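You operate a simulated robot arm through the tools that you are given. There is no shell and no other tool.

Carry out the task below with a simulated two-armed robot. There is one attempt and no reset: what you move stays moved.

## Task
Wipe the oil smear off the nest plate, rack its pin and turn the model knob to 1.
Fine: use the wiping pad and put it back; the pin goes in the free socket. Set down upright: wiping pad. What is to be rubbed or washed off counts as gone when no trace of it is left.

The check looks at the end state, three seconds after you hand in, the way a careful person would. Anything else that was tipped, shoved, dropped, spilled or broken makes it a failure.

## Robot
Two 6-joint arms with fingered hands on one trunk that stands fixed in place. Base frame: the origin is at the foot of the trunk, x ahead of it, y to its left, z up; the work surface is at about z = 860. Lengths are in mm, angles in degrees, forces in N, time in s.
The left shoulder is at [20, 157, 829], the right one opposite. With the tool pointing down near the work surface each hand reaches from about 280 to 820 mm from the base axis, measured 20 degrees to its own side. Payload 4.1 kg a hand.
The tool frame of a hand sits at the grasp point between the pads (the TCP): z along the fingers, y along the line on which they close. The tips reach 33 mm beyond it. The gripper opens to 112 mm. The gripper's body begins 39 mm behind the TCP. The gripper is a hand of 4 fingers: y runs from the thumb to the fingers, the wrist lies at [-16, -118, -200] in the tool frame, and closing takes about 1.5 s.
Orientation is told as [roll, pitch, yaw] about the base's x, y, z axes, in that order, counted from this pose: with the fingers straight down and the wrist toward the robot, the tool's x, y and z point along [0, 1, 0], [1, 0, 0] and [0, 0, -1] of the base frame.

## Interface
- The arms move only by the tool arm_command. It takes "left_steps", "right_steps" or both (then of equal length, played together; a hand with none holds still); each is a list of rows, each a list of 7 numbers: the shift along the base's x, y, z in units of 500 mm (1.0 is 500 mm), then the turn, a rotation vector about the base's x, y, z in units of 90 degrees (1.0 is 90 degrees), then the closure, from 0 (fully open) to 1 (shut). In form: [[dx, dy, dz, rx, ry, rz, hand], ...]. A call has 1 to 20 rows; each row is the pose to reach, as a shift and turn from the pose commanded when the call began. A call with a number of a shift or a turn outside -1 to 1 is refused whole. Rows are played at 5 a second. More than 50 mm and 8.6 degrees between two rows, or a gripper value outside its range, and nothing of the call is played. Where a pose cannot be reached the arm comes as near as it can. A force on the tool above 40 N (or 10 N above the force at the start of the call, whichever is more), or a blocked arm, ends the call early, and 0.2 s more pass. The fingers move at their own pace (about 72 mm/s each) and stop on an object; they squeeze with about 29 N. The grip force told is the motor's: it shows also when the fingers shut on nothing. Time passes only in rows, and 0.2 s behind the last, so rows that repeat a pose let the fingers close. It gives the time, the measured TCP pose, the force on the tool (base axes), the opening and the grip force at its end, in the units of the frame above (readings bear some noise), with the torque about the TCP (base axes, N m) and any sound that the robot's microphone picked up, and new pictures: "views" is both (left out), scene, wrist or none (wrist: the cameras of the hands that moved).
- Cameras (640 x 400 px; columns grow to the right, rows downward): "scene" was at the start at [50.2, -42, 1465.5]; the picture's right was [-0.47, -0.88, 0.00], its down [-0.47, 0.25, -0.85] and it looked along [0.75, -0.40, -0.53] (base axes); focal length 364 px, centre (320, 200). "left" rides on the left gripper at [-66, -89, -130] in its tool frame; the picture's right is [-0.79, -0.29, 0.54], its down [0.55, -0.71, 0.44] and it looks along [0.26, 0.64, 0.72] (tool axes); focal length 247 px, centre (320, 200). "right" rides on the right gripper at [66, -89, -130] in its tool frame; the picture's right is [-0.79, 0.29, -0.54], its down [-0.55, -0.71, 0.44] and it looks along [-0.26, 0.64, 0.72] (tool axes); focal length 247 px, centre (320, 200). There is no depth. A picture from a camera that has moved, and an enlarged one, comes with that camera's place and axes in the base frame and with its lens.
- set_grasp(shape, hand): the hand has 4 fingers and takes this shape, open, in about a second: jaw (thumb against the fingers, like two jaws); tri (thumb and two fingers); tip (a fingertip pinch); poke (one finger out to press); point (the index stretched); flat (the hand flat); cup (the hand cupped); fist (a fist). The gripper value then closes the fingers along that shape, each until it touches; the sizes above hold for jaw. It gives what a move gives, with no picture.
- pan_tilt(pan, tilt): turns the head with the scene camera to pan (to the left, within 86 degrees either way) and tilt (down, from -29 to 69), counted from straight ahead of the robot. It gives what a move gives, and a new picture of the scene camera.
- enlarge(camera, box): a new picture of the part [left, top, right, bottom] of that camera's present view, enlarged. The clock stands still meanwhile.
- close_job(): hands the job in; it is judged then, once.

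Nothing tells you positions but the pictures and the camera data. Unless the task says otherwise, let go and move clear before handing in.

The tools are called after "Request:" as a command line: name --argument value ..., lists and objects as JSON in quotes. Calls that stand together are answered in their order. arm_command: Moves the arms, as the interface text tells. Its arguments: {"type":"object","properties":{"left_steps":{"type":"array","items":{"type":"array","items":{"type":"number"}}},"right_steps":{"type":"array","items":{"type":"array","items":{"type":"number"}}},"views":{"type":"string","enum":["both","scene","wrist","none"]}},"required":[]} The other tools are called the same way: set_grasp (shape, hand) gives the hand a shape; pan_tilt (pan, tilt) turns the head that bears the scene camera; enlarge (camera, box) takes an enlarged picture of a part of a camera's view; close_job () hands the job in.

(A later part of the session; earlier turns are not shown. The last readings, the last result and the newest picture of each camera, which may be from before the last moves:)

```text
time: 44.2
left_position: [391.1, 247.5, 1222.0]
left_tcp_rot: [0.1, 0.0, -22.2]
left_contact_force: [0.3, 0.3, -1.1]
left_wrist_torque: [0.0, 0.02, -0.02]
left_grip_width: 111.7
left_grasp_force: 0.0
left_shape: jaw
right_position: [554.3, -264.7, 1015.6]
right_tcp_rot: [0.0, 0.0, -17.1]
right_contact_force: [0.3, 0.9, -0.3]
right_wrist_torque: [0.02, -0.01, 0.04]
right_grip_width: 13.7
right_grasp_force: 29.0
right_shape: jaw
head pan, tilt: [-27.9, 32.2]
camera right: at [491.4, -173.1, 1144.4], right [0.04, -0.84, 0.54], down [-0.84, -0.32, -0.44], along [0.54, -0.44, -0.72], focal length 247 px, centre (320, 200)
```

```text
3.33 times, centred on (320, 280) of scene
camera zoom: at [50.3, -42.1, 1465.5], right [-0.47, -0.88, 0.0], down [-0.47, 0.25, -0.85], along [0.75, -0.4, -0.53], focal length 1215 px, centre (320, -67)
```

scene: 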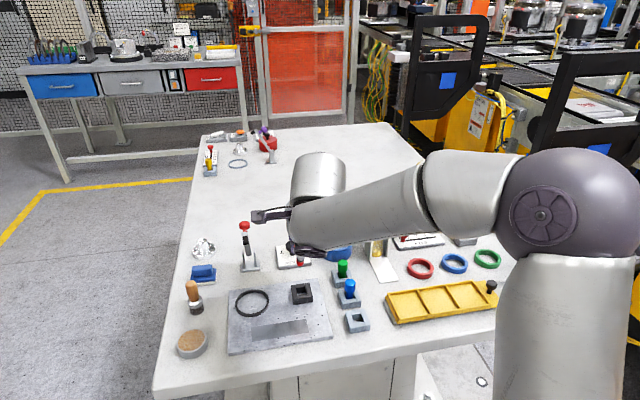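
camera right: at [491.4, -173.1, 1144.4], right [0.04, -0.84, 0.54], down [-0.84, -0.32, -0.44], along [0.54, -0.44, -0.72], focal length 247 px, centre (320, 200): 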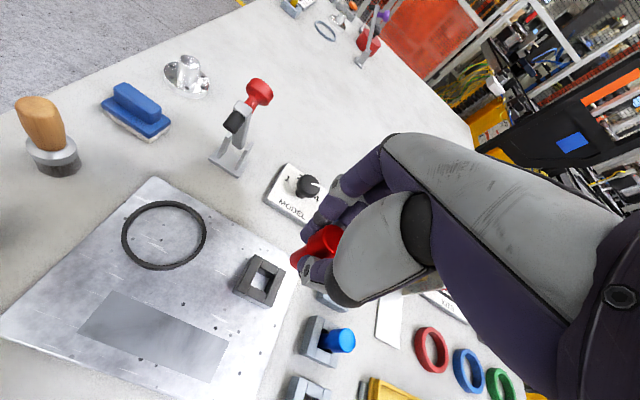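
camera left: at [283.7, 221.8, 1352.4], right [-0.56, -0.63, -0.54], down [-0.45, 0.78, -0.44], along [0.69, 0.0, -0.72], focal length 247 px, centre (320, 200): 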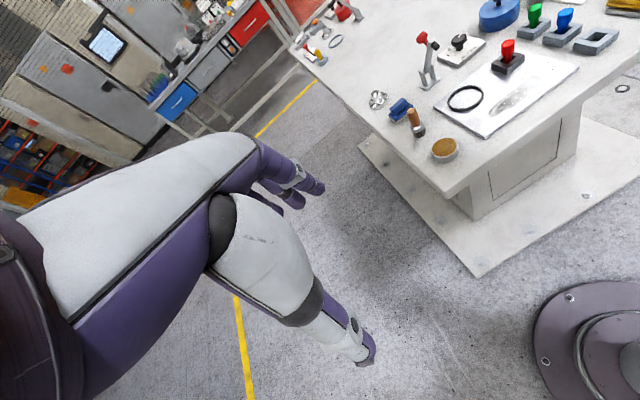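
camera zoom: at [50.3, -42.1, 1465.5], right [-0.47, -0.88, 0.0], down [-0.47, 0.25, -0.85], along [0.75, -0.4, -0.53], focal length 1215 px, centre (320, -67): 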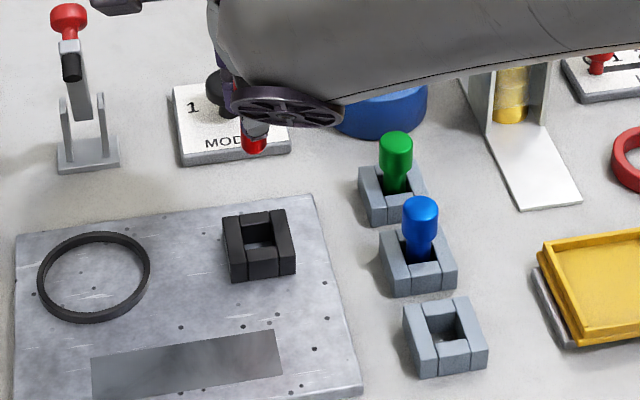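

The pin is out and hanging upright; the black socket is empty. I'll measure the vector between the black socket and the free socket precisely.

Request:
enlarge --camera "scene" --box '[281, 274, 321, 310]'

Request:
enlarge --camera "scene" --box '[337, 300, 377, 336]'

Request:
enlarge --camera "left" --box '[485, 35, 535, 80]'

Request:
enlarge --camera "left" --box '[565, 15, 625, 60]'

```text
11.11 times, centred on (301, 292) of scene
camera zoom: at [50.3, -42.1, 1465.5], right [-0.47, -0.88, 0.0], down [-0.47, 0.25, -0.85], along [0.75, -0.4, -0.53], focal length 4050 px, centre (531, -822)
```

zoom: 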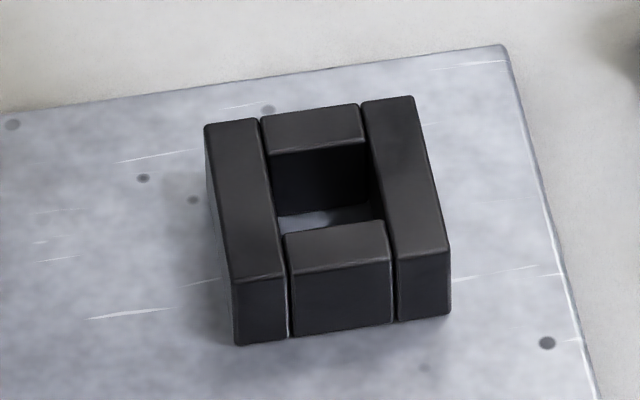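

```text
11.11 times, centred on (357, 318) of scene
camera zoom: at [50.3, -42.1, 1465.5], right [-0.47, -0.88, 0.0], down [-0.47, 0.25, -0.85], along [0.75, -0.4, -0.53], focal length 4050 px, centre (-91, -1111)
```

zoom: 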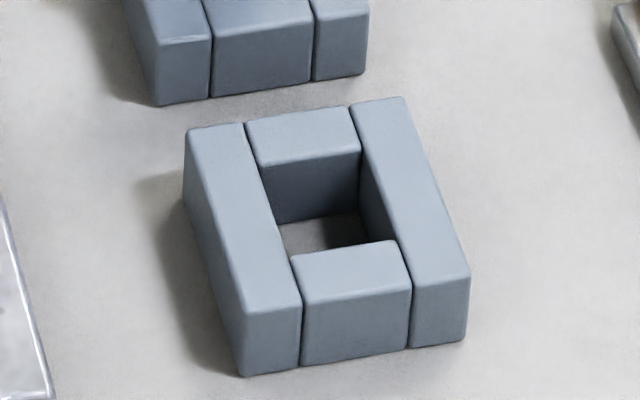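

```text
8.89 times, centred on (510, 58) of left
camera zoom: at [284.2, 221.9, 1352.4], right [-0.56, -0.63, -0.54], down [-0.45, 0.78, -0.44], along [0.69, 0.0, -0.72], focal length 2195 px, centre (-1369, 1467)
```

zoom: 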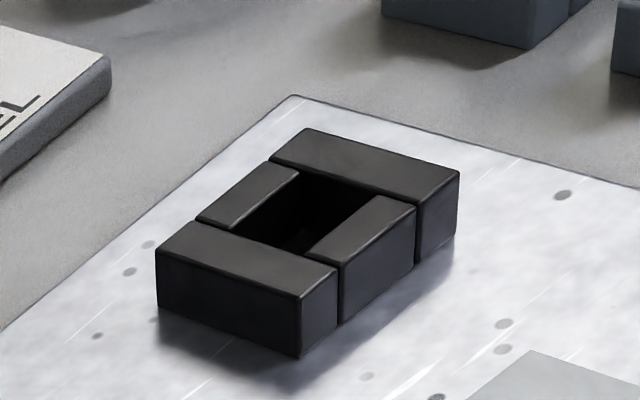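

```text
8.89 times, centred on (595, 38) of left
camera zoom: at [284.2, 221.9, 1352.4], right [-0.56, -0.63, -0.54], down [-0.45, 0.78, -0.44], along [0.69, 0.0, -0.72], focal length 2195 px, centre (-2124, 1644)
```

zoom: 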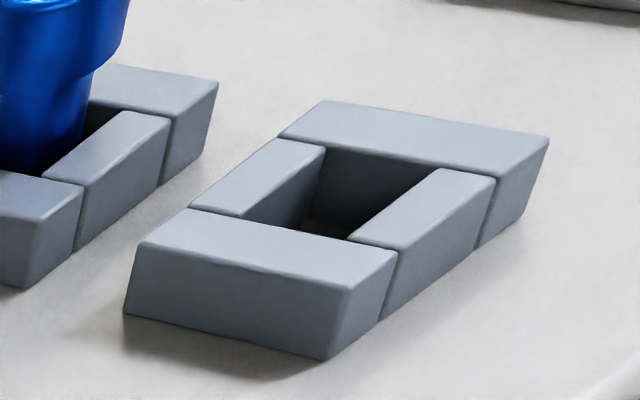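

Both cameras agree that the free socket is (-111, -70) mm from the black one. To keep the fingers clear of the blue pin, I'll rotate the hand 90° while carrying the pin over the free socket at height.

Request:
arm_command --right_steps '[[-0.0186, -0.0117, 0, 0, 0, 0.0833, 1], [-0.0371, -0.0235, 0, 0, 0, 0.1667, 1], [-0.0557, -0.0352, 0, 0, 0, 0.25, 1], [-0.0743, -0.0469, 0, 0, 0, 0.3333, 1], [-0.0928, -0.0587, 0, 0, 0, 0.4167, 1], [-0.1114, -0.0704, 0, 0, 0, 0.5, 1], [-0.13, -0.0821, 0, 0, 0, 0.5833, 1], [-0.1485, -0.0939, 0, 0, 0, 0.6667, 1], [-0.1671, -0.1056, 0, 0, 0, 0.75, 1], [-0.1857, -0.1173, 0, 0, 0, 0.8333, 1], [-0.2042, -0.1291, 0, 0, 0, 0.9167, 1], [-0.2228, -0.1408, 0, 0, 0, 1.0, 1]]'

Request:
enlarge --camera "left" --box '[500, 0, 640, 100]'

```text
time: 46.8
left_position: [391.0, 248.5, 1221.8]
left_tcp_rot: [0.0, 0.0, -22.2]
left_contact_force: [0.9, -0.1, 0.1]
left_wrist_torque: [-0.04, 0.02, 0.01]
left_grip_width: 111.7
left_grasp_force: 0.1
left_shape: jaw
right_position: [443.8, -333.8, 1014.5]
right_tcp_rot: [0.0, 0.0, 73.0]
right_contact_force: [-0.1, 0.1, -0.9]
right_wrist_torque: [-0.01, -0.01, -0.01]
right_grip_width: 13.8
right_grasp_force: 28.8
right_shape: jaw
head pan, tilt: [-27.9, 32.2]
camera right: at [356.2, -398.8, 1144.1], right [0.84, 0.04, 0.54], down [0.32, -0.84, -0.44], along [0.44, 0.54, -0.72], focal length 247 px, centre (320, 200)
```

scene: 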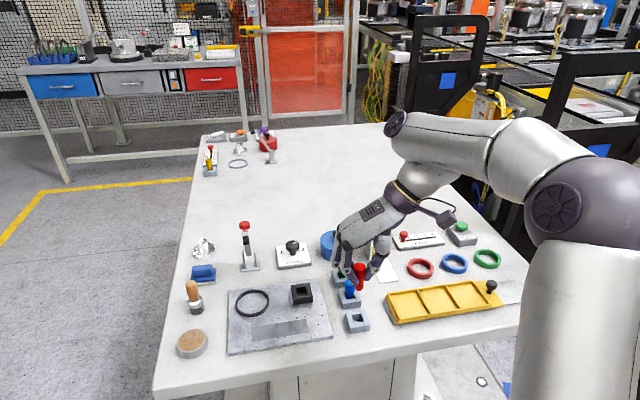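
right: 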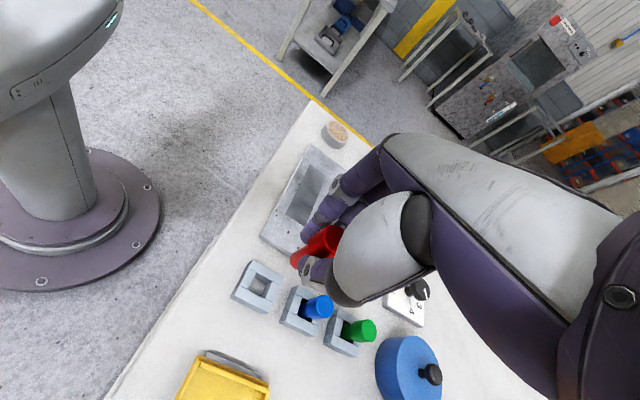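

```text
4.00 times, centred on (570, 50) of left
camera zoom: at [284.1, 222.0, 1352.4], right [-0.56, -0.63, -0.54], down [-0.45, 0.78, -0.44], along [0.69, 0.0, -0.72], focal length 988 px, centre (-680, 800)
```

zoom: 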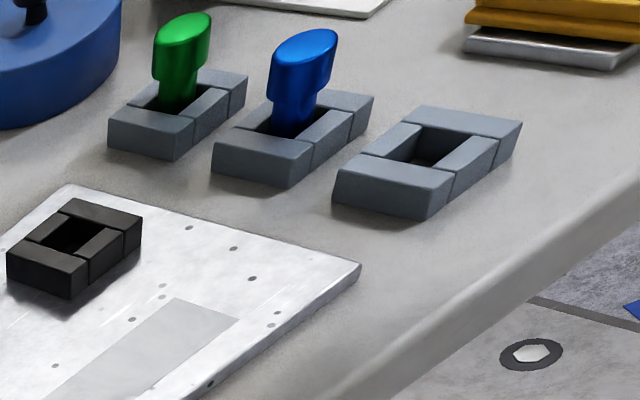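

The rotation worked and the pin hovers above the rack region. I'll zoom to check pin verticality and its alignment with the free socket.

Request:
enlarge --camera "scene" --box '[310, 230, 400, 340]'

Request:
enlarge --camera "right" --box '[220, 200, 360, 340]'

```text
3.64 times, centred on (355, 285) of scene
camera zoom: at [50.1, -41.9, 1465.5], right [-0.47, -0.88, 0.0], down [-0.47, 0.25, -0.85], along [0.75, -0.4, -0.53], focal length 1325 px, centre (193, -109)
```

zoom: 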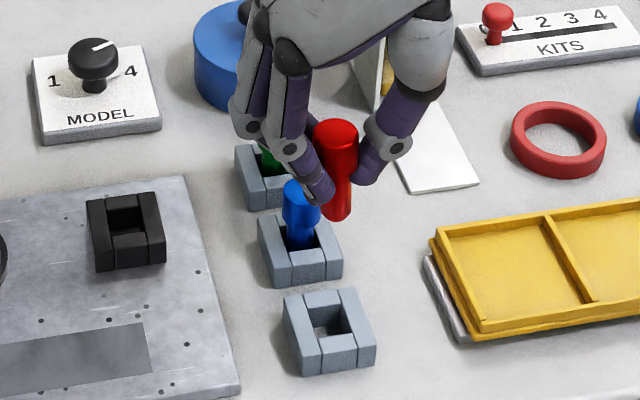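

```text
2.86 times, centred on (290, 270) of right
camera zoom: at [356.2, -398.8, 1144.1], right [0.84, 0.04, 0.54], down [0.32, -0.84, -0.44], along [0.44, 0.54, -0.72], focal length 706 px, centre (406, 0)
```

zoom: 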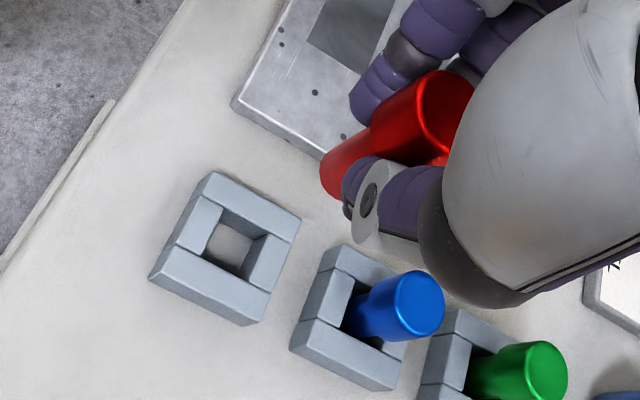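

Request:
enlarge --camera "right" --box '[225, 250, 295, 320]'

Request:
enlarge --camera "right" --box '[285, 215, 345, 275]'

Request:
enlarge --camera "scene" --box '[380, 255, 340, 305]'

```text
5.71 times, centred on (260, 285) of right
camera zoom: at [356.2, -398.8, 1144.1], right [0.84, 0.04, 0.54], down [0.32, -0.84, -0.44], along [0.44, 0.54, -0.72], focal length 1411 px, centre (663, -286)
```

zoom: 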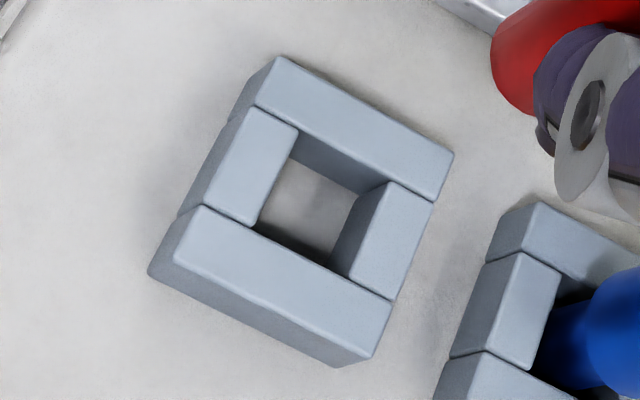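

```text
6.67 times, centred on (315, 245) of right
camera zoom: at [356.2, -398.8, 1144.1], right [0.84, 0.04, 0.54], down [0.32, -0.84, -0.44], along [0.44, 0.54, -0.72], focal length 1646 px, centre (353, -100)
```

zoom: 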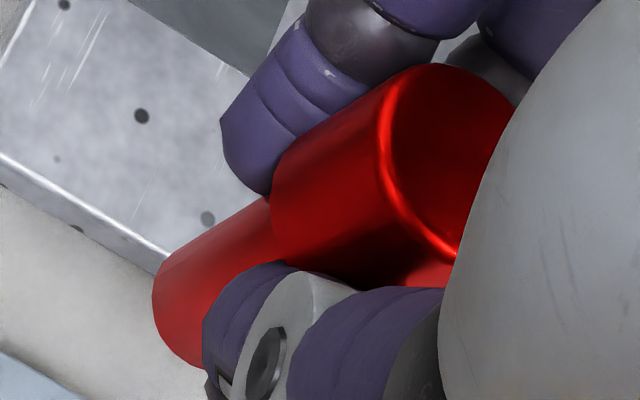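

```text
refused: the box must be [left, top, right, bottom]
```

I need a finer alignment check, so I'll lower the pin until its bottom is about 8 mm above the socket and compare pin bottom and hole directly in each view.

Request:
arm_command --right_steps '[[0, 0, -0.05, 0, 0, 0, 1], [0, 0, -0.1, 0, 0, 0, 1], [0, 0, -0.13, 0, 0, 0, 1], [0, 0, -0.14, 0, 0, 0, 1]]' --views "wrist"

Request:
enlarge --camera "scene" --box '[325, 275, 389, 340]'

Request:
enlarge --camera "left" --box '[556, 0, 636, 60]'

Request:
enlarge --camera "right" --box '[250, 210, 350, 310]'

```text
time: 47.8
left_position: [390.6, 247.8, 1222.5]
left_tcp_rot: [0.1, 0.0, -22.2]
left_contact_force: [0.4, 0.1, 0.6]
left_wrist_torque: [0.03, 0.01, -0.02]
left_grip_width: 111.8
left_grasp_force: 0.1
left_shape: jaw
right_position: [444.2, -335.8, 945.5]
right_tcp_rot: [0.0, 0.0, 72.7]
right_contact_force: [-0.4, 0.3, -1.4]
right_wrist_torque: [0.05, 0.0, 0.0]
right_grip_width: 13.7
right_grasp_force: 29.1
right_shape: jaw
head pan, tilt: [-27.9, 32.2]
camera right: at [356.5, -398.6, 1074.0], right [0.84, 0.04, 0.54], down [0.32, -0.84, -0.44], along [0.44, 0.54, -0.72], focal length 247 px, centre (320, 200)
```

right: 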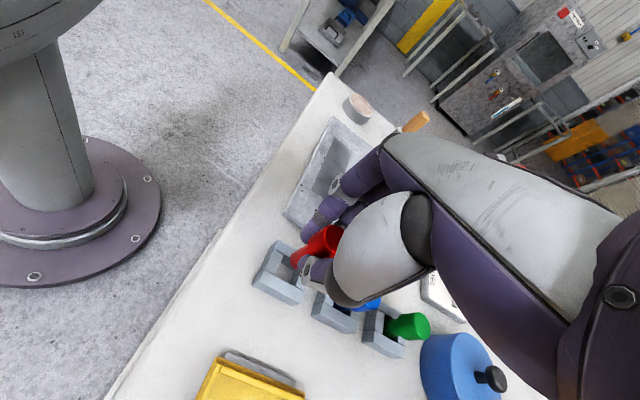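

```text
6.15 times, centred on (357, 308) of scene
camera zoom: at [50.1, -41.9, 1465.5], right [-0.47, -0.88, 0.0], down [-0.47, 0.25, -0.85], along [0.75, -0.4, -0.53], focal length 2243 px, centre (92, -462)
```

zoom: 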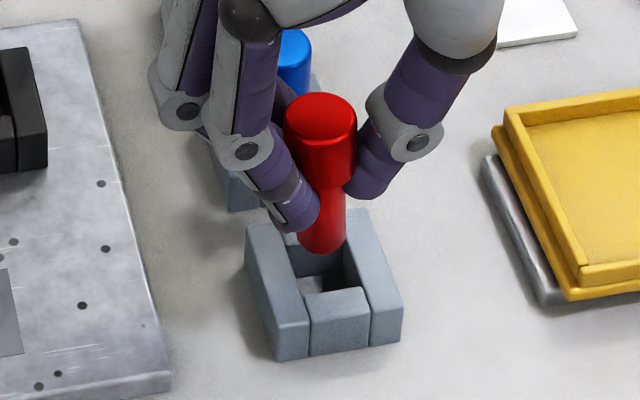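

```text
6.67 times, centred on (596, 30) of left
camera zoom: at [284.1, 222.0, 1352.4], right [-0.56, -0.63, -0.54], down [-0.45, 0.78, -0.44], along [0.69, 0.0, -0.72], focal length 1646 px, centre (-1520, 1333)
```

zoom: 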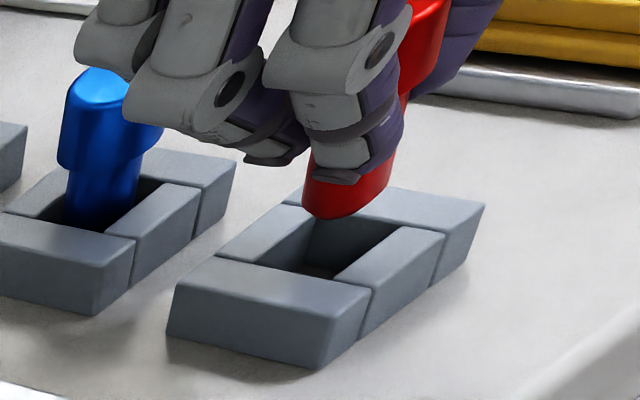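

```text
4.00 times, centred on (300, 260) of right
camera zoom: at [356.5, -398.6, 1074.0], right [0.84, 0.04, 0.54], down [0.32, -0.84, -0.44], along [0.44, 0.54, -0.72], focal length 988 px, centre (400, -40)
```

zoom: 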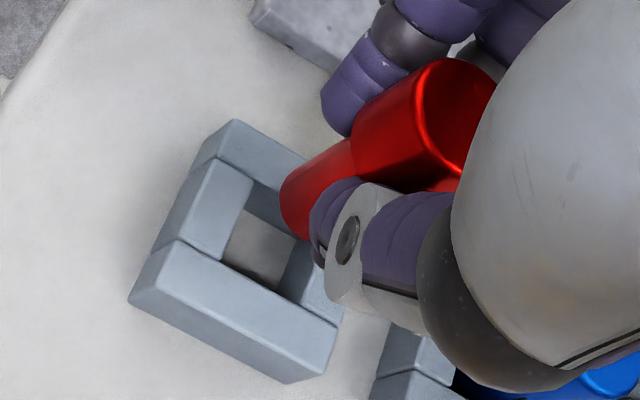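

Scene and left views put the pin within about 1 mm of the hole axis with the bottom ~15 mm above it. I'll nudge slightly, go 9 mm lower and re-measure with less parallax.

Request:
arm_command --right_steps '[[0.0008, -0.003, -0.009, 0, 0, 0, 1], [0.0008, -0.003, -0.018, 0, 0, 0, 1], [0.0008, -0.003, -0.018, 0, 0, 0, 1]]' --views "none"

Request:
enlarge --camera "scene" --box '[337, 298, 377, 334]'

Request:
enlarge --camera "left" --box '[570, 10, 626, 52]'

Request:
enlarge --camera "right" --box '[255, 230, 345, 310]'

```text
time: 48.6
left_position: [390.1, 247.8, 1222.0]
left_tcp_rot: [0.1, 0.0, -22.2]
left_contact_force: [-0.4, 0.3, -0.5]
left_wrist_torque: [0.0, 0.01, 0.02]
left_grip_width: 111.9
left_grasp_force: 0.0
left_shape: jaw
right_position: [444.5, -337.4, 935.8]
right_tcp_rot: [0.0, 0.0, 72.6]
right_contact_force: [-0.1, 0.8, 0.2]
right_wrist_torque: [0.01, -0.01, -0.02]
right_grip_width: 13.6
right_grasp_force: 28.9
right_shape: jaw
head pan, tilt: [-27.9, 32.2]
```

```text
11.11 times, centred on (357, 316) of scene
camera zoom: at [50.2, -42.0, 1465.5], right [-0.47, -0.88, 0.0], down [-0.47, 0.25, -0.85], along [0.75, -0.4, -0.53], focal length 4050 px, centre (-91, -1089)
```

zoom: 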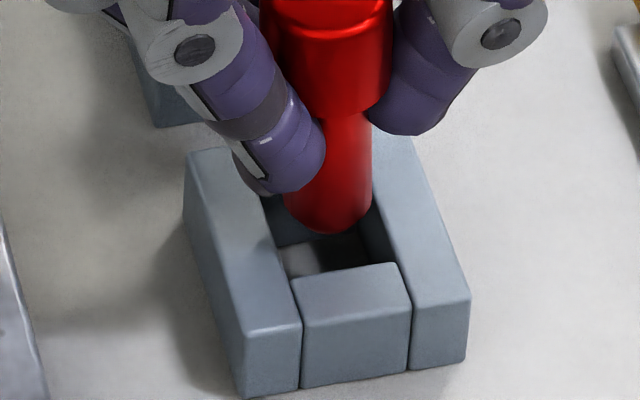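

```text
9.52 times, centred on (598, 31) of left
camera zoom: at [284.1, 222.0, 1352.4], right [-0.56, -0.63, -0.54], down [-0.45, 0.78, -0.44], along [0.69, 0.0, -0.72], focal length 2352 px, centre (-2328, 1810)
```

zoom: 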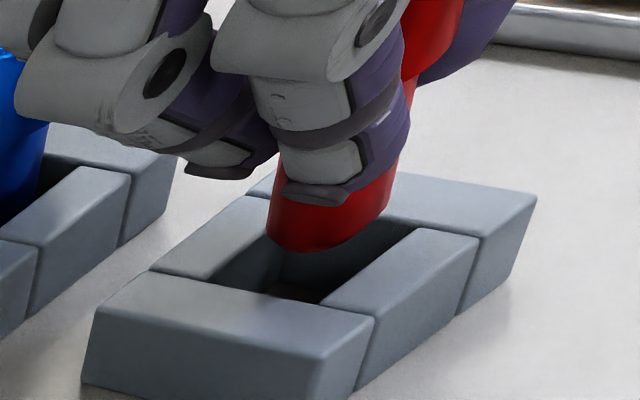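

```text
5.00 times, centred on (300, 270) of right
camera zoom: at [356.8, -400.5, 1065.0], right [0.84, 0.04, 0.54], down [0.32, -0.84, -0.44], along [0.44, 0.54, -0.72], focal length 1235 px, centre (420, -150)
```

zoom: 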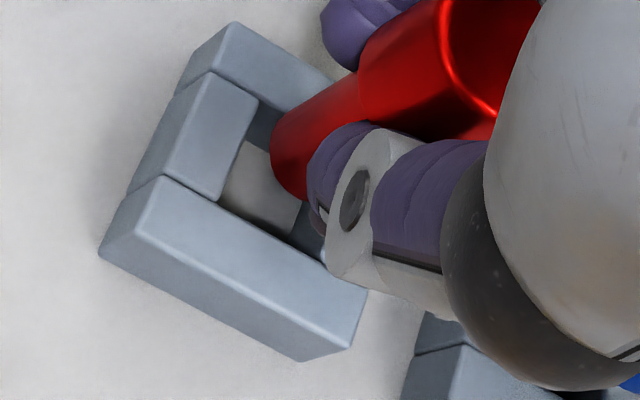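

The pin bottom is about 7 mm above the socket and centred to within about 1 mm in the views. I'll lower it slowly while watching for side force.

Request:
arm_command --right_steps '[[0, -0.001, -0.008, 0, 0, 0, 1], [0, -0.001, -0.014, 0, 0, 0, 1], [0, -0.001, -0.02, 0, 0, 0, 1], [0, -0.001, -0.026, 0, 0, 0, 1]]' --views "none"

Request:
enlarge --camera "scene" --box '[337, 290, 377, 334]'

Request:
enlarge --camera "left" --box '[570, 10, 626, 52]'

```text
time: 49.6
left_position: [390.6, 247.9, 1221.3]
left_tcp_rot: [0.0, 0.0, -22.2]
left_contact_force: [-0.2, 0.1, -0.7]
left_wrist_torque: [-0.01, 0.0, 0.0]
left_grip_width: 111.7
left_grasp_force: 0.0
left_shape: jaw
right_position: [445.1, -338.4, 923.2]
right_tcp_rot: [-0.1, 0.1, 72.7]
right_contact_force: [-0.1, -0.5, -0.9]
right_wrist_torque: [-0.04, -0.03, 0.0]
right_grip_width: 13.7
right_grasp_force: 29.3
right_shape: jaw
head pan, tilt: [-27.9, 32.2]
```

```text
9.09 times, centred on (357, 312) of scene
camera zoom: at [50.1, -42.0, 1465.5], right [-0.47, -0.88, 0.0], down [-0.47, 0.25, -0.85], along [0.75, -0.4, -0.53], focal length 3313 px, centre (-16, -818)
```

zoom: 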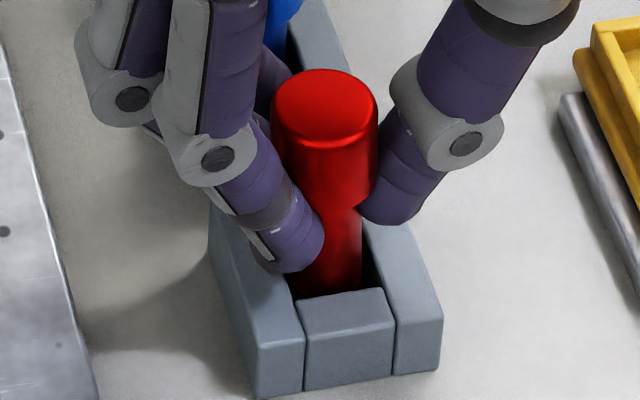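

```text
9.52 times, centred on (598, 31) of left
camera zoom: at [284.1, 222.0, 1352.4], right [-0.56, -0.63, -0.54], down [-0.45, 0.78, -0.44], along [0.69, 0.0, -0.72], focal length 2352 px, centre (-2328, 1810)
```

zoom: 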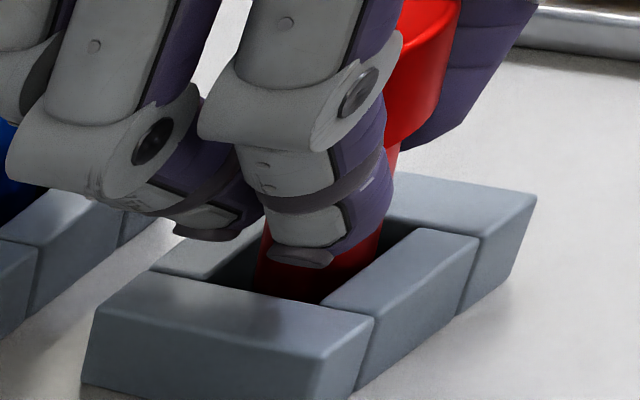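

The pin has entered the socket with no side force. I'll keep lowering in small steps until it bottoms out.

Request:
arm_command --right_steps '[[0, 0, -0.004, 0, 0, 0, 1], [0, 0, -0.008, 0, 0, 0, 1], [0, 0, -0.01, 0, 0, 0, 1]]' --views "none"

```text
time: 50.4
left_position: [391.4, 248.7, 1222.0]
left_tcp_rot: [0.0, 0.0, -22.3]
left_contact_force: [0.3, -0.7, -0.2]
left_wrist_torque: [0.02, -0.02, 0.01]
left_grip_width: 111.6
left_grasp_force: 0.1
left_shape: jaw
right_position: [444.5, -337.9, 917.7]
right_tcp_rot: [0.0, 0.1, 72.6]
right_contact_force: [-0.6, -0.1, -0.4]
right_wrist_torque: [0.0, -0.03, 0.04]
right_grip_width: 13.6
right_grasp_force: 29.0
right_shape: jaw
head pan, tilt: [-27.9, 32.2]
```

Request:
arm_command --right_steps '[[0, 0, -0.002, 0, 0, 0, 1], [0, 0, -0.004, 0, 0, 0, 1]]' --views "none"

Request:
enlarge --camera "scene" --box '[327, 255, 377, 334]'

Request:
enlarge --camera "left" --box '[570, 10, 626, 52]'

```text
time: 51.0
left_position: [392.2, 248.0, 1222.6]
left_tcp_rot: [0.1, -0.1, -22.2]
left_contact_force: [0.0, 0.6, 0.6]
left_wrist_torque: [-0.02, 0.02, 0.01]
left_grip_width: 111.8
left_grasp_force: 0.1
left_shape: jaw
right_position: [445.0, -338.7, 915.4]
right_tcp_rot: [0.0, 0.0, 72.7]
right_contact_force: [-0.3, -0.6, -0.2]
right_wrist_torque: [0.03, 0.02, -0.02]
right_grip_width: 13.6
right_grasp_force: 29.3
right_shape: jaw
head pan, tilt: [-27.9, 32.2]
```

```text
5.06 times, centred on (352, 294) of scene
camera zoom: at [50.2, -42.0, 1465.5], right [-0.47, -0.88, 0.0], down [-0.47, 0.25, -0.85], along [0.75, -0.4, -0.53], focal length 1845 px, centre (158, -278)
```

zoom: 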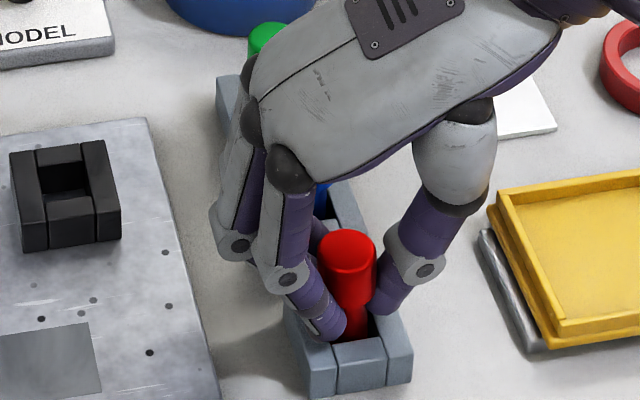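

```text
9.52 times, centred on (598, 31) of left
camera zoom: at [284.1, 222.0, 1352.4], right [-0.56, -0.63, -0.54], down [-0.45, 0.78, -0.44], along [0.69, 0.0, -0.72], focal length 2352 px, centre (-2328, 1810)
```

zoom: 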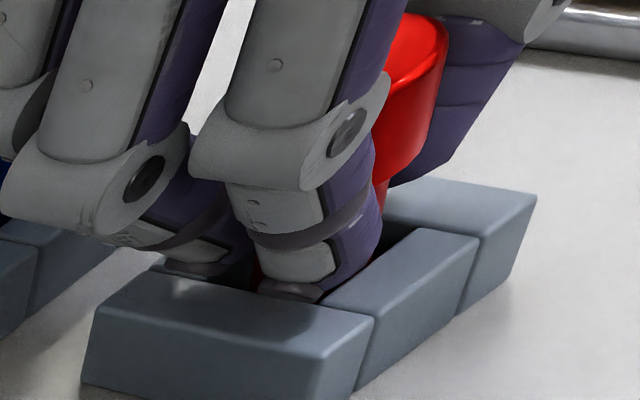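

Still no contact; the fingertips sit just over the socket rim. I'll try another 1–2 mm carefully.

Request:
arm_command --right_steps '[[0, 0, -0.002, 0, 0, 0, 1], [0, 0, -0.003, 0, 0, 0, 1]]' --views "none"

```text
time: 51.6
left_position: [390.0, 247.5, 1221.4]
left_tcp_rot: [-0.1, 0.0, -22.3]
left_contact_force: [0.2, -0.9, 0.1]
left_wrist_torque: [-0.02, 0.0, 0.02]
left_grip_width: 111.7
left_grasp_force: 0.0
left_shape: jaw
right_position: [445.6, -336.6, 914.8]
right_tcp_rot: [0.0, 0.1, 72.6]
right_contact_force: [0.7, -0.4, -0.9]
right_wrist_torque: [-0.01, 0.0, 0.03]
right_grip_width: 13.8
right_grasp_force: 29.2
right_shape: jaw
head pan, tilt: [-27.9, 32.2]
```

Request:
arm_command --right_steps '[[0, 0, -0.002, 0, 0, 0, 1], [0, 0, -0.003, 0, 0, 0, 1]]' --views "none"

```text
time: 52.2
left_position: [390.8, 249.4, 1222.0]
left_tcp_rot: [0.0, -0.1, -22.2]
left_contact_force: [0.3, -0.2, 0.3]
left_wrist_torque: [0.0, 0.01, -0.01]
left_grip_width: 112.0
left_grasp_force: 0.1
left_shape: jaw
right_position: [444.5, -336.5, 913.8]
right_tcp_rot: [0.0, 0.0, 72.7]
right_contact_force: [0.2, -0.5, -0.9]
right_wrist_torque: [0.01, 0.02, -0.03]
right_grip_width: 13.6
right_grasp_force: 28.7
right_shape: jaw
head pan, tilt: [-27.9, 32.2]
```

Request:
arm_command --right_steps '[[0, 0, -0.001, 0, 0, 0, 1], [0, 0, -0.002, 0, 0, 0, 1]]' --views "none"

Request:
enlarge --camera "left" --box '[570, 10, 626, 52]'

Request:
enlarge --camera "scene" --box '[337, 290, 377, 334]'

Request:
enlarge --camera "right" --box '[255, 210, 345, 300]'

```text
time: 52.8
left_position: [390.1, 248.0, 1221.7]
left_tcp_rot: [0.0, 0.0, -22.2]
left_contact_force: [0.3, 0.0, -0.7]
left_wrist_torque: [0.01, 0.02, -0.02]
left_grip_width: 111.8
left_grasp_force: 0.1
left_shape: jaw
right_position: [444.1, -337.5, 912.9]
right_tcp_rot: [-0.1, -0.1, 72.7]
right_contact_force: [-1.3, 0.5, 5.6]
right_wrist_torque: [0.01, -0.03, 0.04]
right_grip_width: 14.2
right_grasp_force: 28.5
right_shape: jaw
head pan, tilt: [-27.9, 32.2]
```

```text
9.52 times, centred on (598, 31) of left
camera zoom: at [284.0, 222.0, 1352.4], right [-0.56, -0.63, -0.54], down [-0.45, 0.78, -0.44], along [0.69, 0.0, -0.72], focal length 2352 px, centre (-2328, 1810)
```

zoom: 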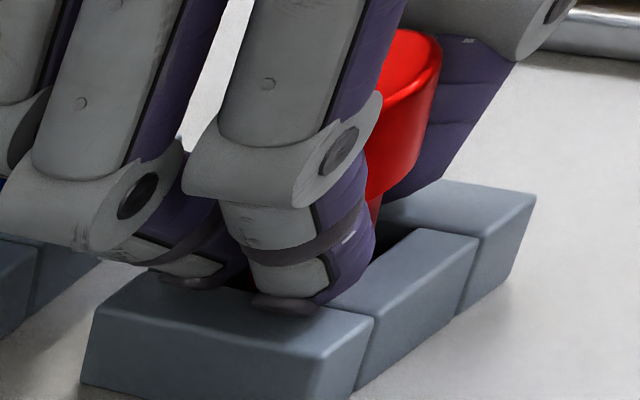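

```text
9.09 times, centred on (357, 312) of scene
camera zoom: at [50.0, -41.9, 1465.5], right [-0.47, -0.88, 0.0], down [-0.47, 0.25, -0.85], along [0.75, -0.4, -0.53], focal length 3313 px, centre (-16, -818)
```

zoom: 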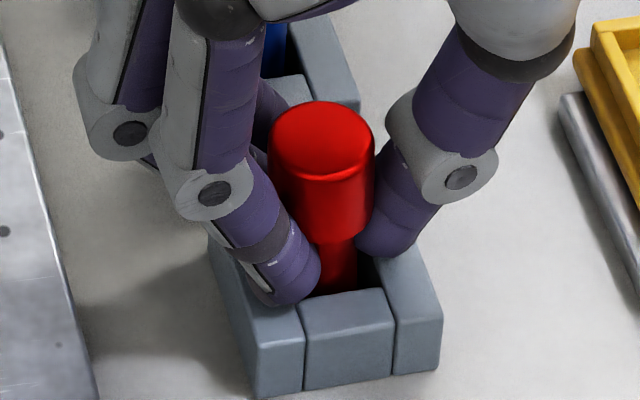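

```text
4.44 times, centred on (300, 255) of right
camera zoom: at [356.5, -400.7, 1041.5], right [0.84, 0.04, 0.54], down [0.32, -0.84, -0.44], along [0.44, 0.54, -0.72], focal length 1098 px, centre (409, -44)
```

zoom: 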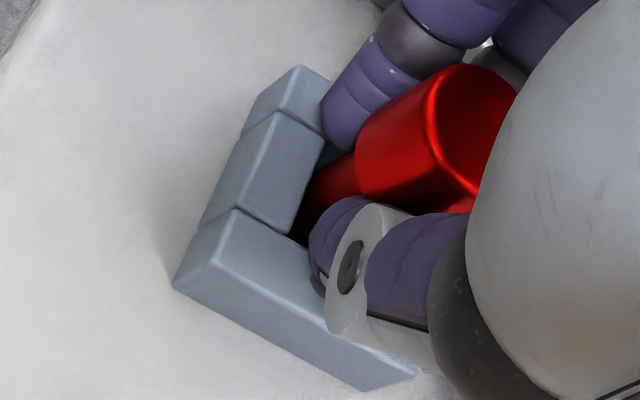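

The pin has bottomed out (5.6 N). I'll open the fingers while easing up a millimetre, then rise straight up.

Request:
arm_command --right_steps '[[0, 0, 0.001, 0, 0, 0, 0.86], [0, 0, 0.003, 0, 0, 0, 0.78], [0, 0, 0.003, 0, 0, 0, 0.7], [0, 0, 0.003, 0, 0, 0, 0.62], [0, 0, 0.003, 0, 0, 0, 0.55], [0, 0, 0.003, 0, 0, 0, 0.55]]' --views "none"

Request:
enlarge --camera "scene" --box '[327, 265, 397, 334]'

Request:
enlarge --camera "left" --box '[560, 0, 636, 55]'

```text
time: 54.2
left_position: [391.3, 248.5, 1222.7]
left_tcp_rot: [0.0, 0.0, -22.2]
left_contact_force: [0.1, 0.7, -0.2]
left_wrist_torque: [-0.01, 0.01, 0.0]
left_grip_width: 111.5
left_grasp_force: 0.0
left_shape: jaw
right_position: [444.2, -337.6, 912.3]
right_tcp_rot: [0.1, 0.0, 72.8]
right_contact_force: [-0.1, 0.2, 0.0]
right_wrist_torque: [0.0, 0.02, 0.02]
right_grip_width: 50.0
right_grasp_force: 0.0
right_shape: jaw
head pan, tilt: [-27.9, 32.2]
```

```text
5.80 times, centred on (362, 300) of scene
camera zoom: at [50.2, -42.0, 1465.5], right [-0.47, -0.88, 0.0], down [-0.47, 0.25, -0.85], along [0.75, -0.4, -0.53], focal length 2113 px, centre (76, -377)
```

zoom: 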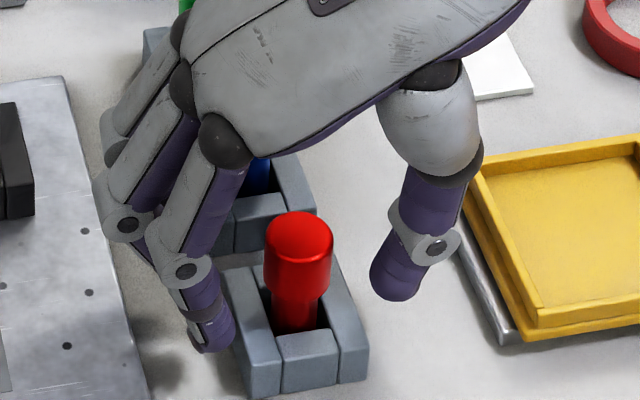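

```text
7.27 times, centred on (598, 28) of left
camera zoom: at [284.1, 222.0, 1352.4], right [-0.56, -0.63, -0.54], down [-0.45, 0.78, -0.44], along [0.69, 0.0, -0.72], focal length 1796 px, centre (-1702, 1454)
```

zoom: 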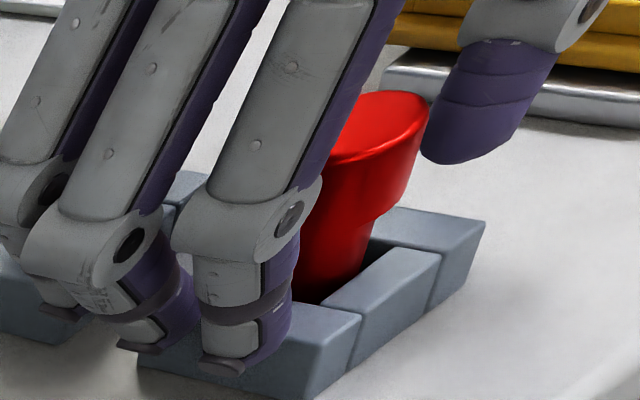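

The pin stands in the free socket and the fingers are clear of it. I'll lift straight up and inspect.

Request:
arm_command --right_steps '[[0, 0, 0.02, 0, 0, 0, 0.55], [0, 0, 0.06, 0, 0, 0, 0.55], [0, 0, 0.14, 0, 0, 0, 0.55], [0, 0, 0.22, 0, 0, 0, 0.55], [0, 0, 0.3, 0, 0, 0, 0.55]]'

Request:
enlarge --camera "scene" --box '[317, 245, 397, 340]'

Request:
enlarge --camera "left" --box '[500, 0, 640, 75]'

```text
time: 55.4
left_position: [391.2, 249.0, 1222.1]
left_tcp_rot: [-0.1, 0.0, -22.2]
left_contact_force: [0.5, -0.7, -0.1]
left_wrist_torque: [0.01, 0.01, -0.01]
left_grip_width: 111.6
left_grasp_force: 0.1
left_shape: jaw
right_position: [444.9, -337.5, 1062.6]
right_tcp_rot: [0.0, 0.0, 72.9]
right_contact_force: [0.5, 0.3, -1.3]
right_wrist_torque: [0.02, 0.0, 0.0]
right_grip_width: 49.9
right_grasp_force: 0.1
right_shape: jaw
head pan, tilt: [-27.9, 32.2]
camera right: at [356.7, -401.0, 1192.1], right [0.84, 0.04, 0.54], down [0.32, -0.84, -0.44], along [0.44, 0.54, -0.72], focal length 247 px, centre (320, 200)
```

scene: 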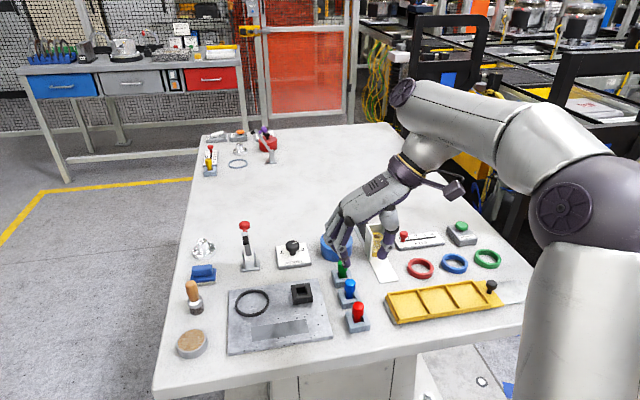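
right: 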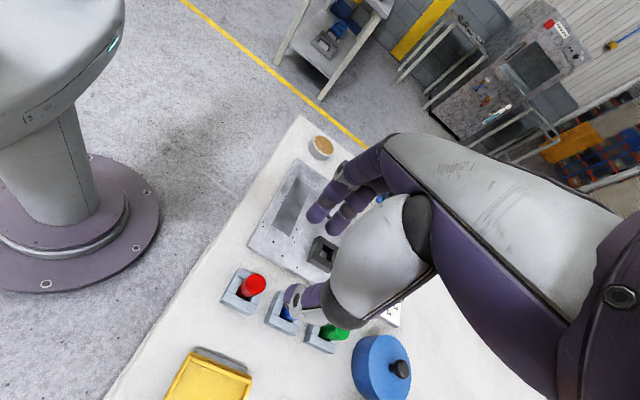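

```text
4.21 times, centred on (357, 292) of scene
camera zoom: at [50.3, -42.1, 1465.5], right [-0.47, -0.88, 0.0], down [-0.47, 0.25, -0.85], along [0.75, -0.4, -0.53], focal length 1534 px, centre (164, -190)
```

zoom: 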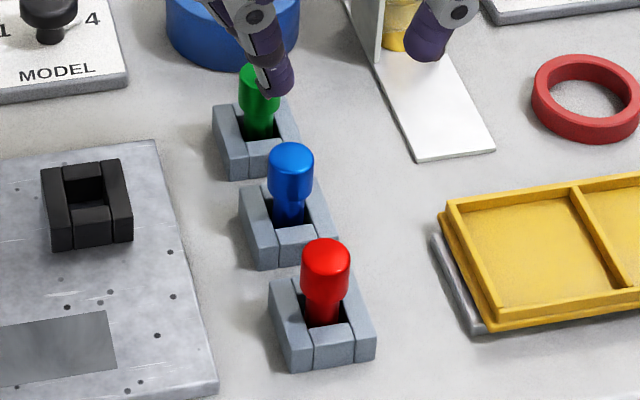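

```text
4.57 times, centred on (570, 38) of left
camera zoom: at [284.3, 221.8, 1352.4], right [-0.56, -0.63, -0.54], down [-0.45, 0.78, -0.44], along [0.69, 0.0, -0.72], focal length 1129 px, centre (-823, 943)
```

zoom: 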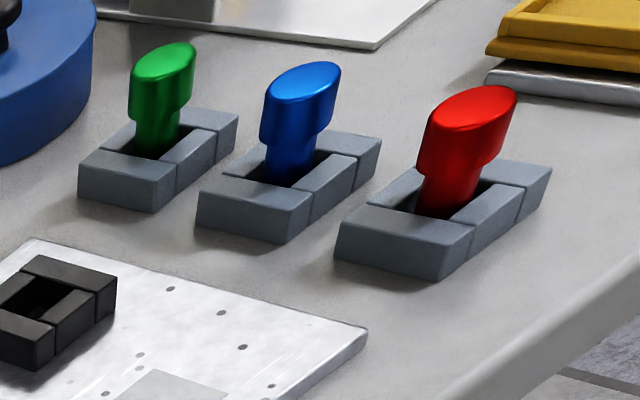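

The red pin is racked cleanly next to the others. Now the model knob at about (688, -304): its labels are spaced 45°, so it must turn 135° counter-clockwise from 4 to 1. I'll move above it at yaw 0.

Request:
arm_command --right_steps '[[0.0487, 0.0067, 0, 0, 0, -0.0808, 0.55], [0.0973, 0.0133, 0, 0, 0, -0.1616, 0.55], [0.146, 0.02, 0, 0, 0, -0.2423, 0.55], [0.1946, 0.0266, 0, 0, 0, -0.3231, 0.55], [0.2433, 0.0333, 0, 0, 0, -0.4039, 0.55], [0.292, 0.04, 0, 0, 0, -0.4847, 0.55], [0.3406, 0.0466, -0.01, 0, 0, -0.5655, 0.55], [0.3893, 0.0533, -0.02, 0, 0, -0.6462, 0.55], [0.4379, 0.06, -0.04, 0, 0, -0.727, 0.55], [0.4866, 0.0666, -0.06, 0, 0, -0.8078, 0.55], [0.4866, 0.0666, -0.06, 0, 0, -0.8078, 0.55]]'

Request:
enlarge --camera "right" --box '[200, 190, 360, 330]'

Request:
enlarge --camera "left" --box '[400, 0, 540, 90]'

```text
time: 57.8
left_position: [391.6, 248.9, 1222.1]
left_tcp_rot: [0.0, 0.0, -22.2]
left_contact_force: [-0.1, 0.6, -0.3]
left_wrist_torque: [0.02, 0.0, -0.03]
left_grip_width: 111.8
left_grasp_force: 0.0
left_shape: jaw
right_position: [687.7, -303.5, 1034.2]
right_tcp_rot: [0.0, 0.0, 0.1]
right_contact_force: [0.1, 0.3, -0.2]
right_wrist_torque: [-0.01, 0.0, 0.01]
right_grip_width: 50.1
right_grasp_force: 0.1
right_shape: jaw
head pan, tilt: [-27.9, 32.2]
camera right: at [600.1, -235.9, 1162.5], right [0.29, -0.79, 0.54], down [-0.71, -0.55, -0.44], along [0.64, -0.26, -0.72], focal length 247 px, centre (320, 200)
```

scene: 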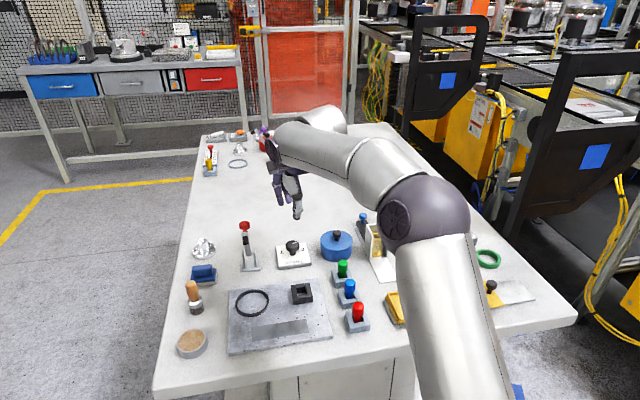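
right: 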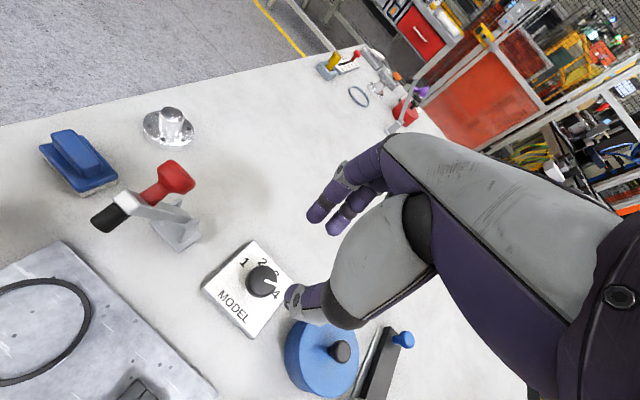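

```text
2.86 times, centred on (280, 260) of right
camera zoom: at [600.1, -235.9, 1162.5], right [0.29, -0.79, 0.54], down [-0.71, -0.55, -0.44], along [0.64, -0.26, -0.72], focal length 706 px, centre (434, 29)
```

zoom: 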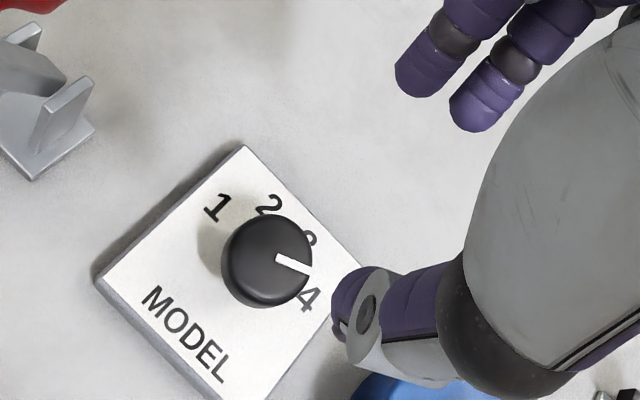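

```text
4.44 times, centred on (470, 45) of left
camera zoom: at [284.0, 221.9, 1352.4], right [-0.56, -0.63, -0.54], down [-0.45, 0.78, -0.44], along [0.69, 0.0, -0.72], focal length 1098 px, centre (-347, 889)
```

zoom: 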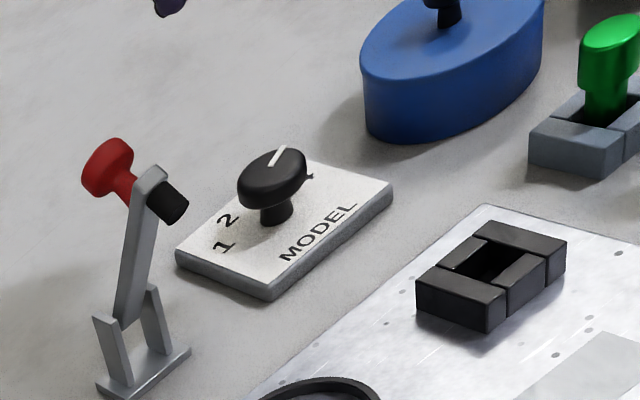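

The knob axis lies within 1 mm of the tool axis; its cap spans roughly z 890–906. I'll open a bit wider, descend around the cap and close.

Request:
arm_command --right_steps '[[0.001, 0.001, -0.05, 0, 0, 0, 0.45], [0.001, 0.001, -0.11, 0, 0, 0, 0.42], [0.001, 0.001, -0.17, 0, 0, 0, 0.42], [0.001, 0.001, -0.21, 0, 0, 0, 0.42], [0.001, 0.001, -0.223, 0, 0, 0, 0.42]]' --views "wrist"

Request:
enlarge --camera "right" --box '[240, 180, 380, 320]'

Request:
enlarge --camera "left" --box '[400, 0, 540, 90]'

```text
time: 59.0
left_position: [392.0, 250.2, 1221.4]
left_tcp_rot: [0.0, 0.0, -22.2]
left_contact_force: [0.1, -0.4, 0.3]
left_wrist_torque: [0.03, -0.01, 0.01]
left_grip_width: 111.8
left_grasp_force: 0.0
left_shape: jaw
right_position: [689.5, -303.7, 922.4]
right_tcp_rot: [0.0, 0.0, -0.1]
right_contact_force: [-0.5, 0.5, 0.1]
right_wrist_torque: [0.02, 0.01, -0.03]
right_grip_width: 64.5
right_grasp_force: 0.0
right_shape: jaw
head pan, tilt: [-27.9, 32.2]
camera right: at [600.8, -235.9, 1050.4], right [0.29, -0.79, 0.54], down [-0.71, -0.55, -0.44], along [0.64, -0.26, -0.72], focal length 247 px, centre (320, 200)
```

right: 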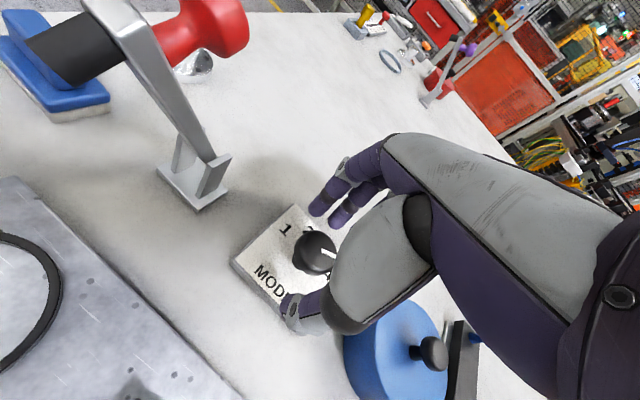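

```text
2.86 times, centred on (310, 250) of right
camera zoom: at [600.8, -235.9, 1050.4], right [0.29, -0.79, 0.54], down [-0.71, -0.55, -0.44], along [0.64, -0.26, -0.72], focal length 706 px, centre (349, 57)
```

zoom: 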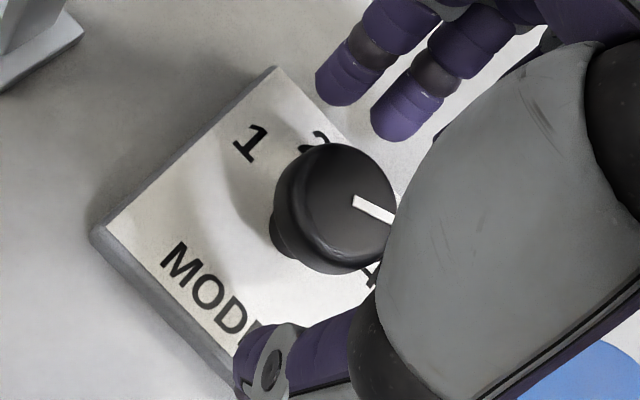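

```text
4.44 times, centred on (470, 45) of left
camera zoom: at [284.1, 222.0, 1352.4], right [-0.56, -0.63, -0.54], down [-0.45, 0.78, -0.44], along [0.69, 0.0, -0.72], focal length 1098 px, centre (-347, 889)
```

zoom: 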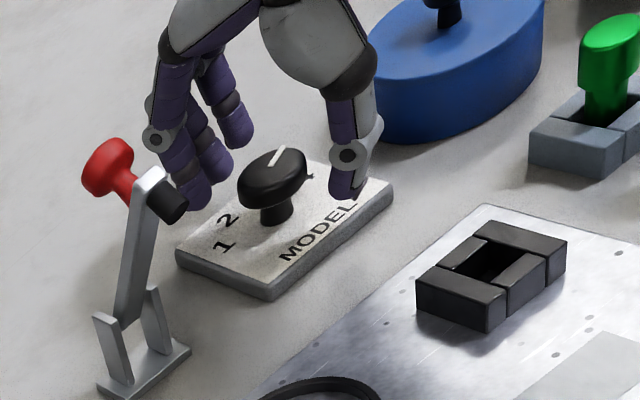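

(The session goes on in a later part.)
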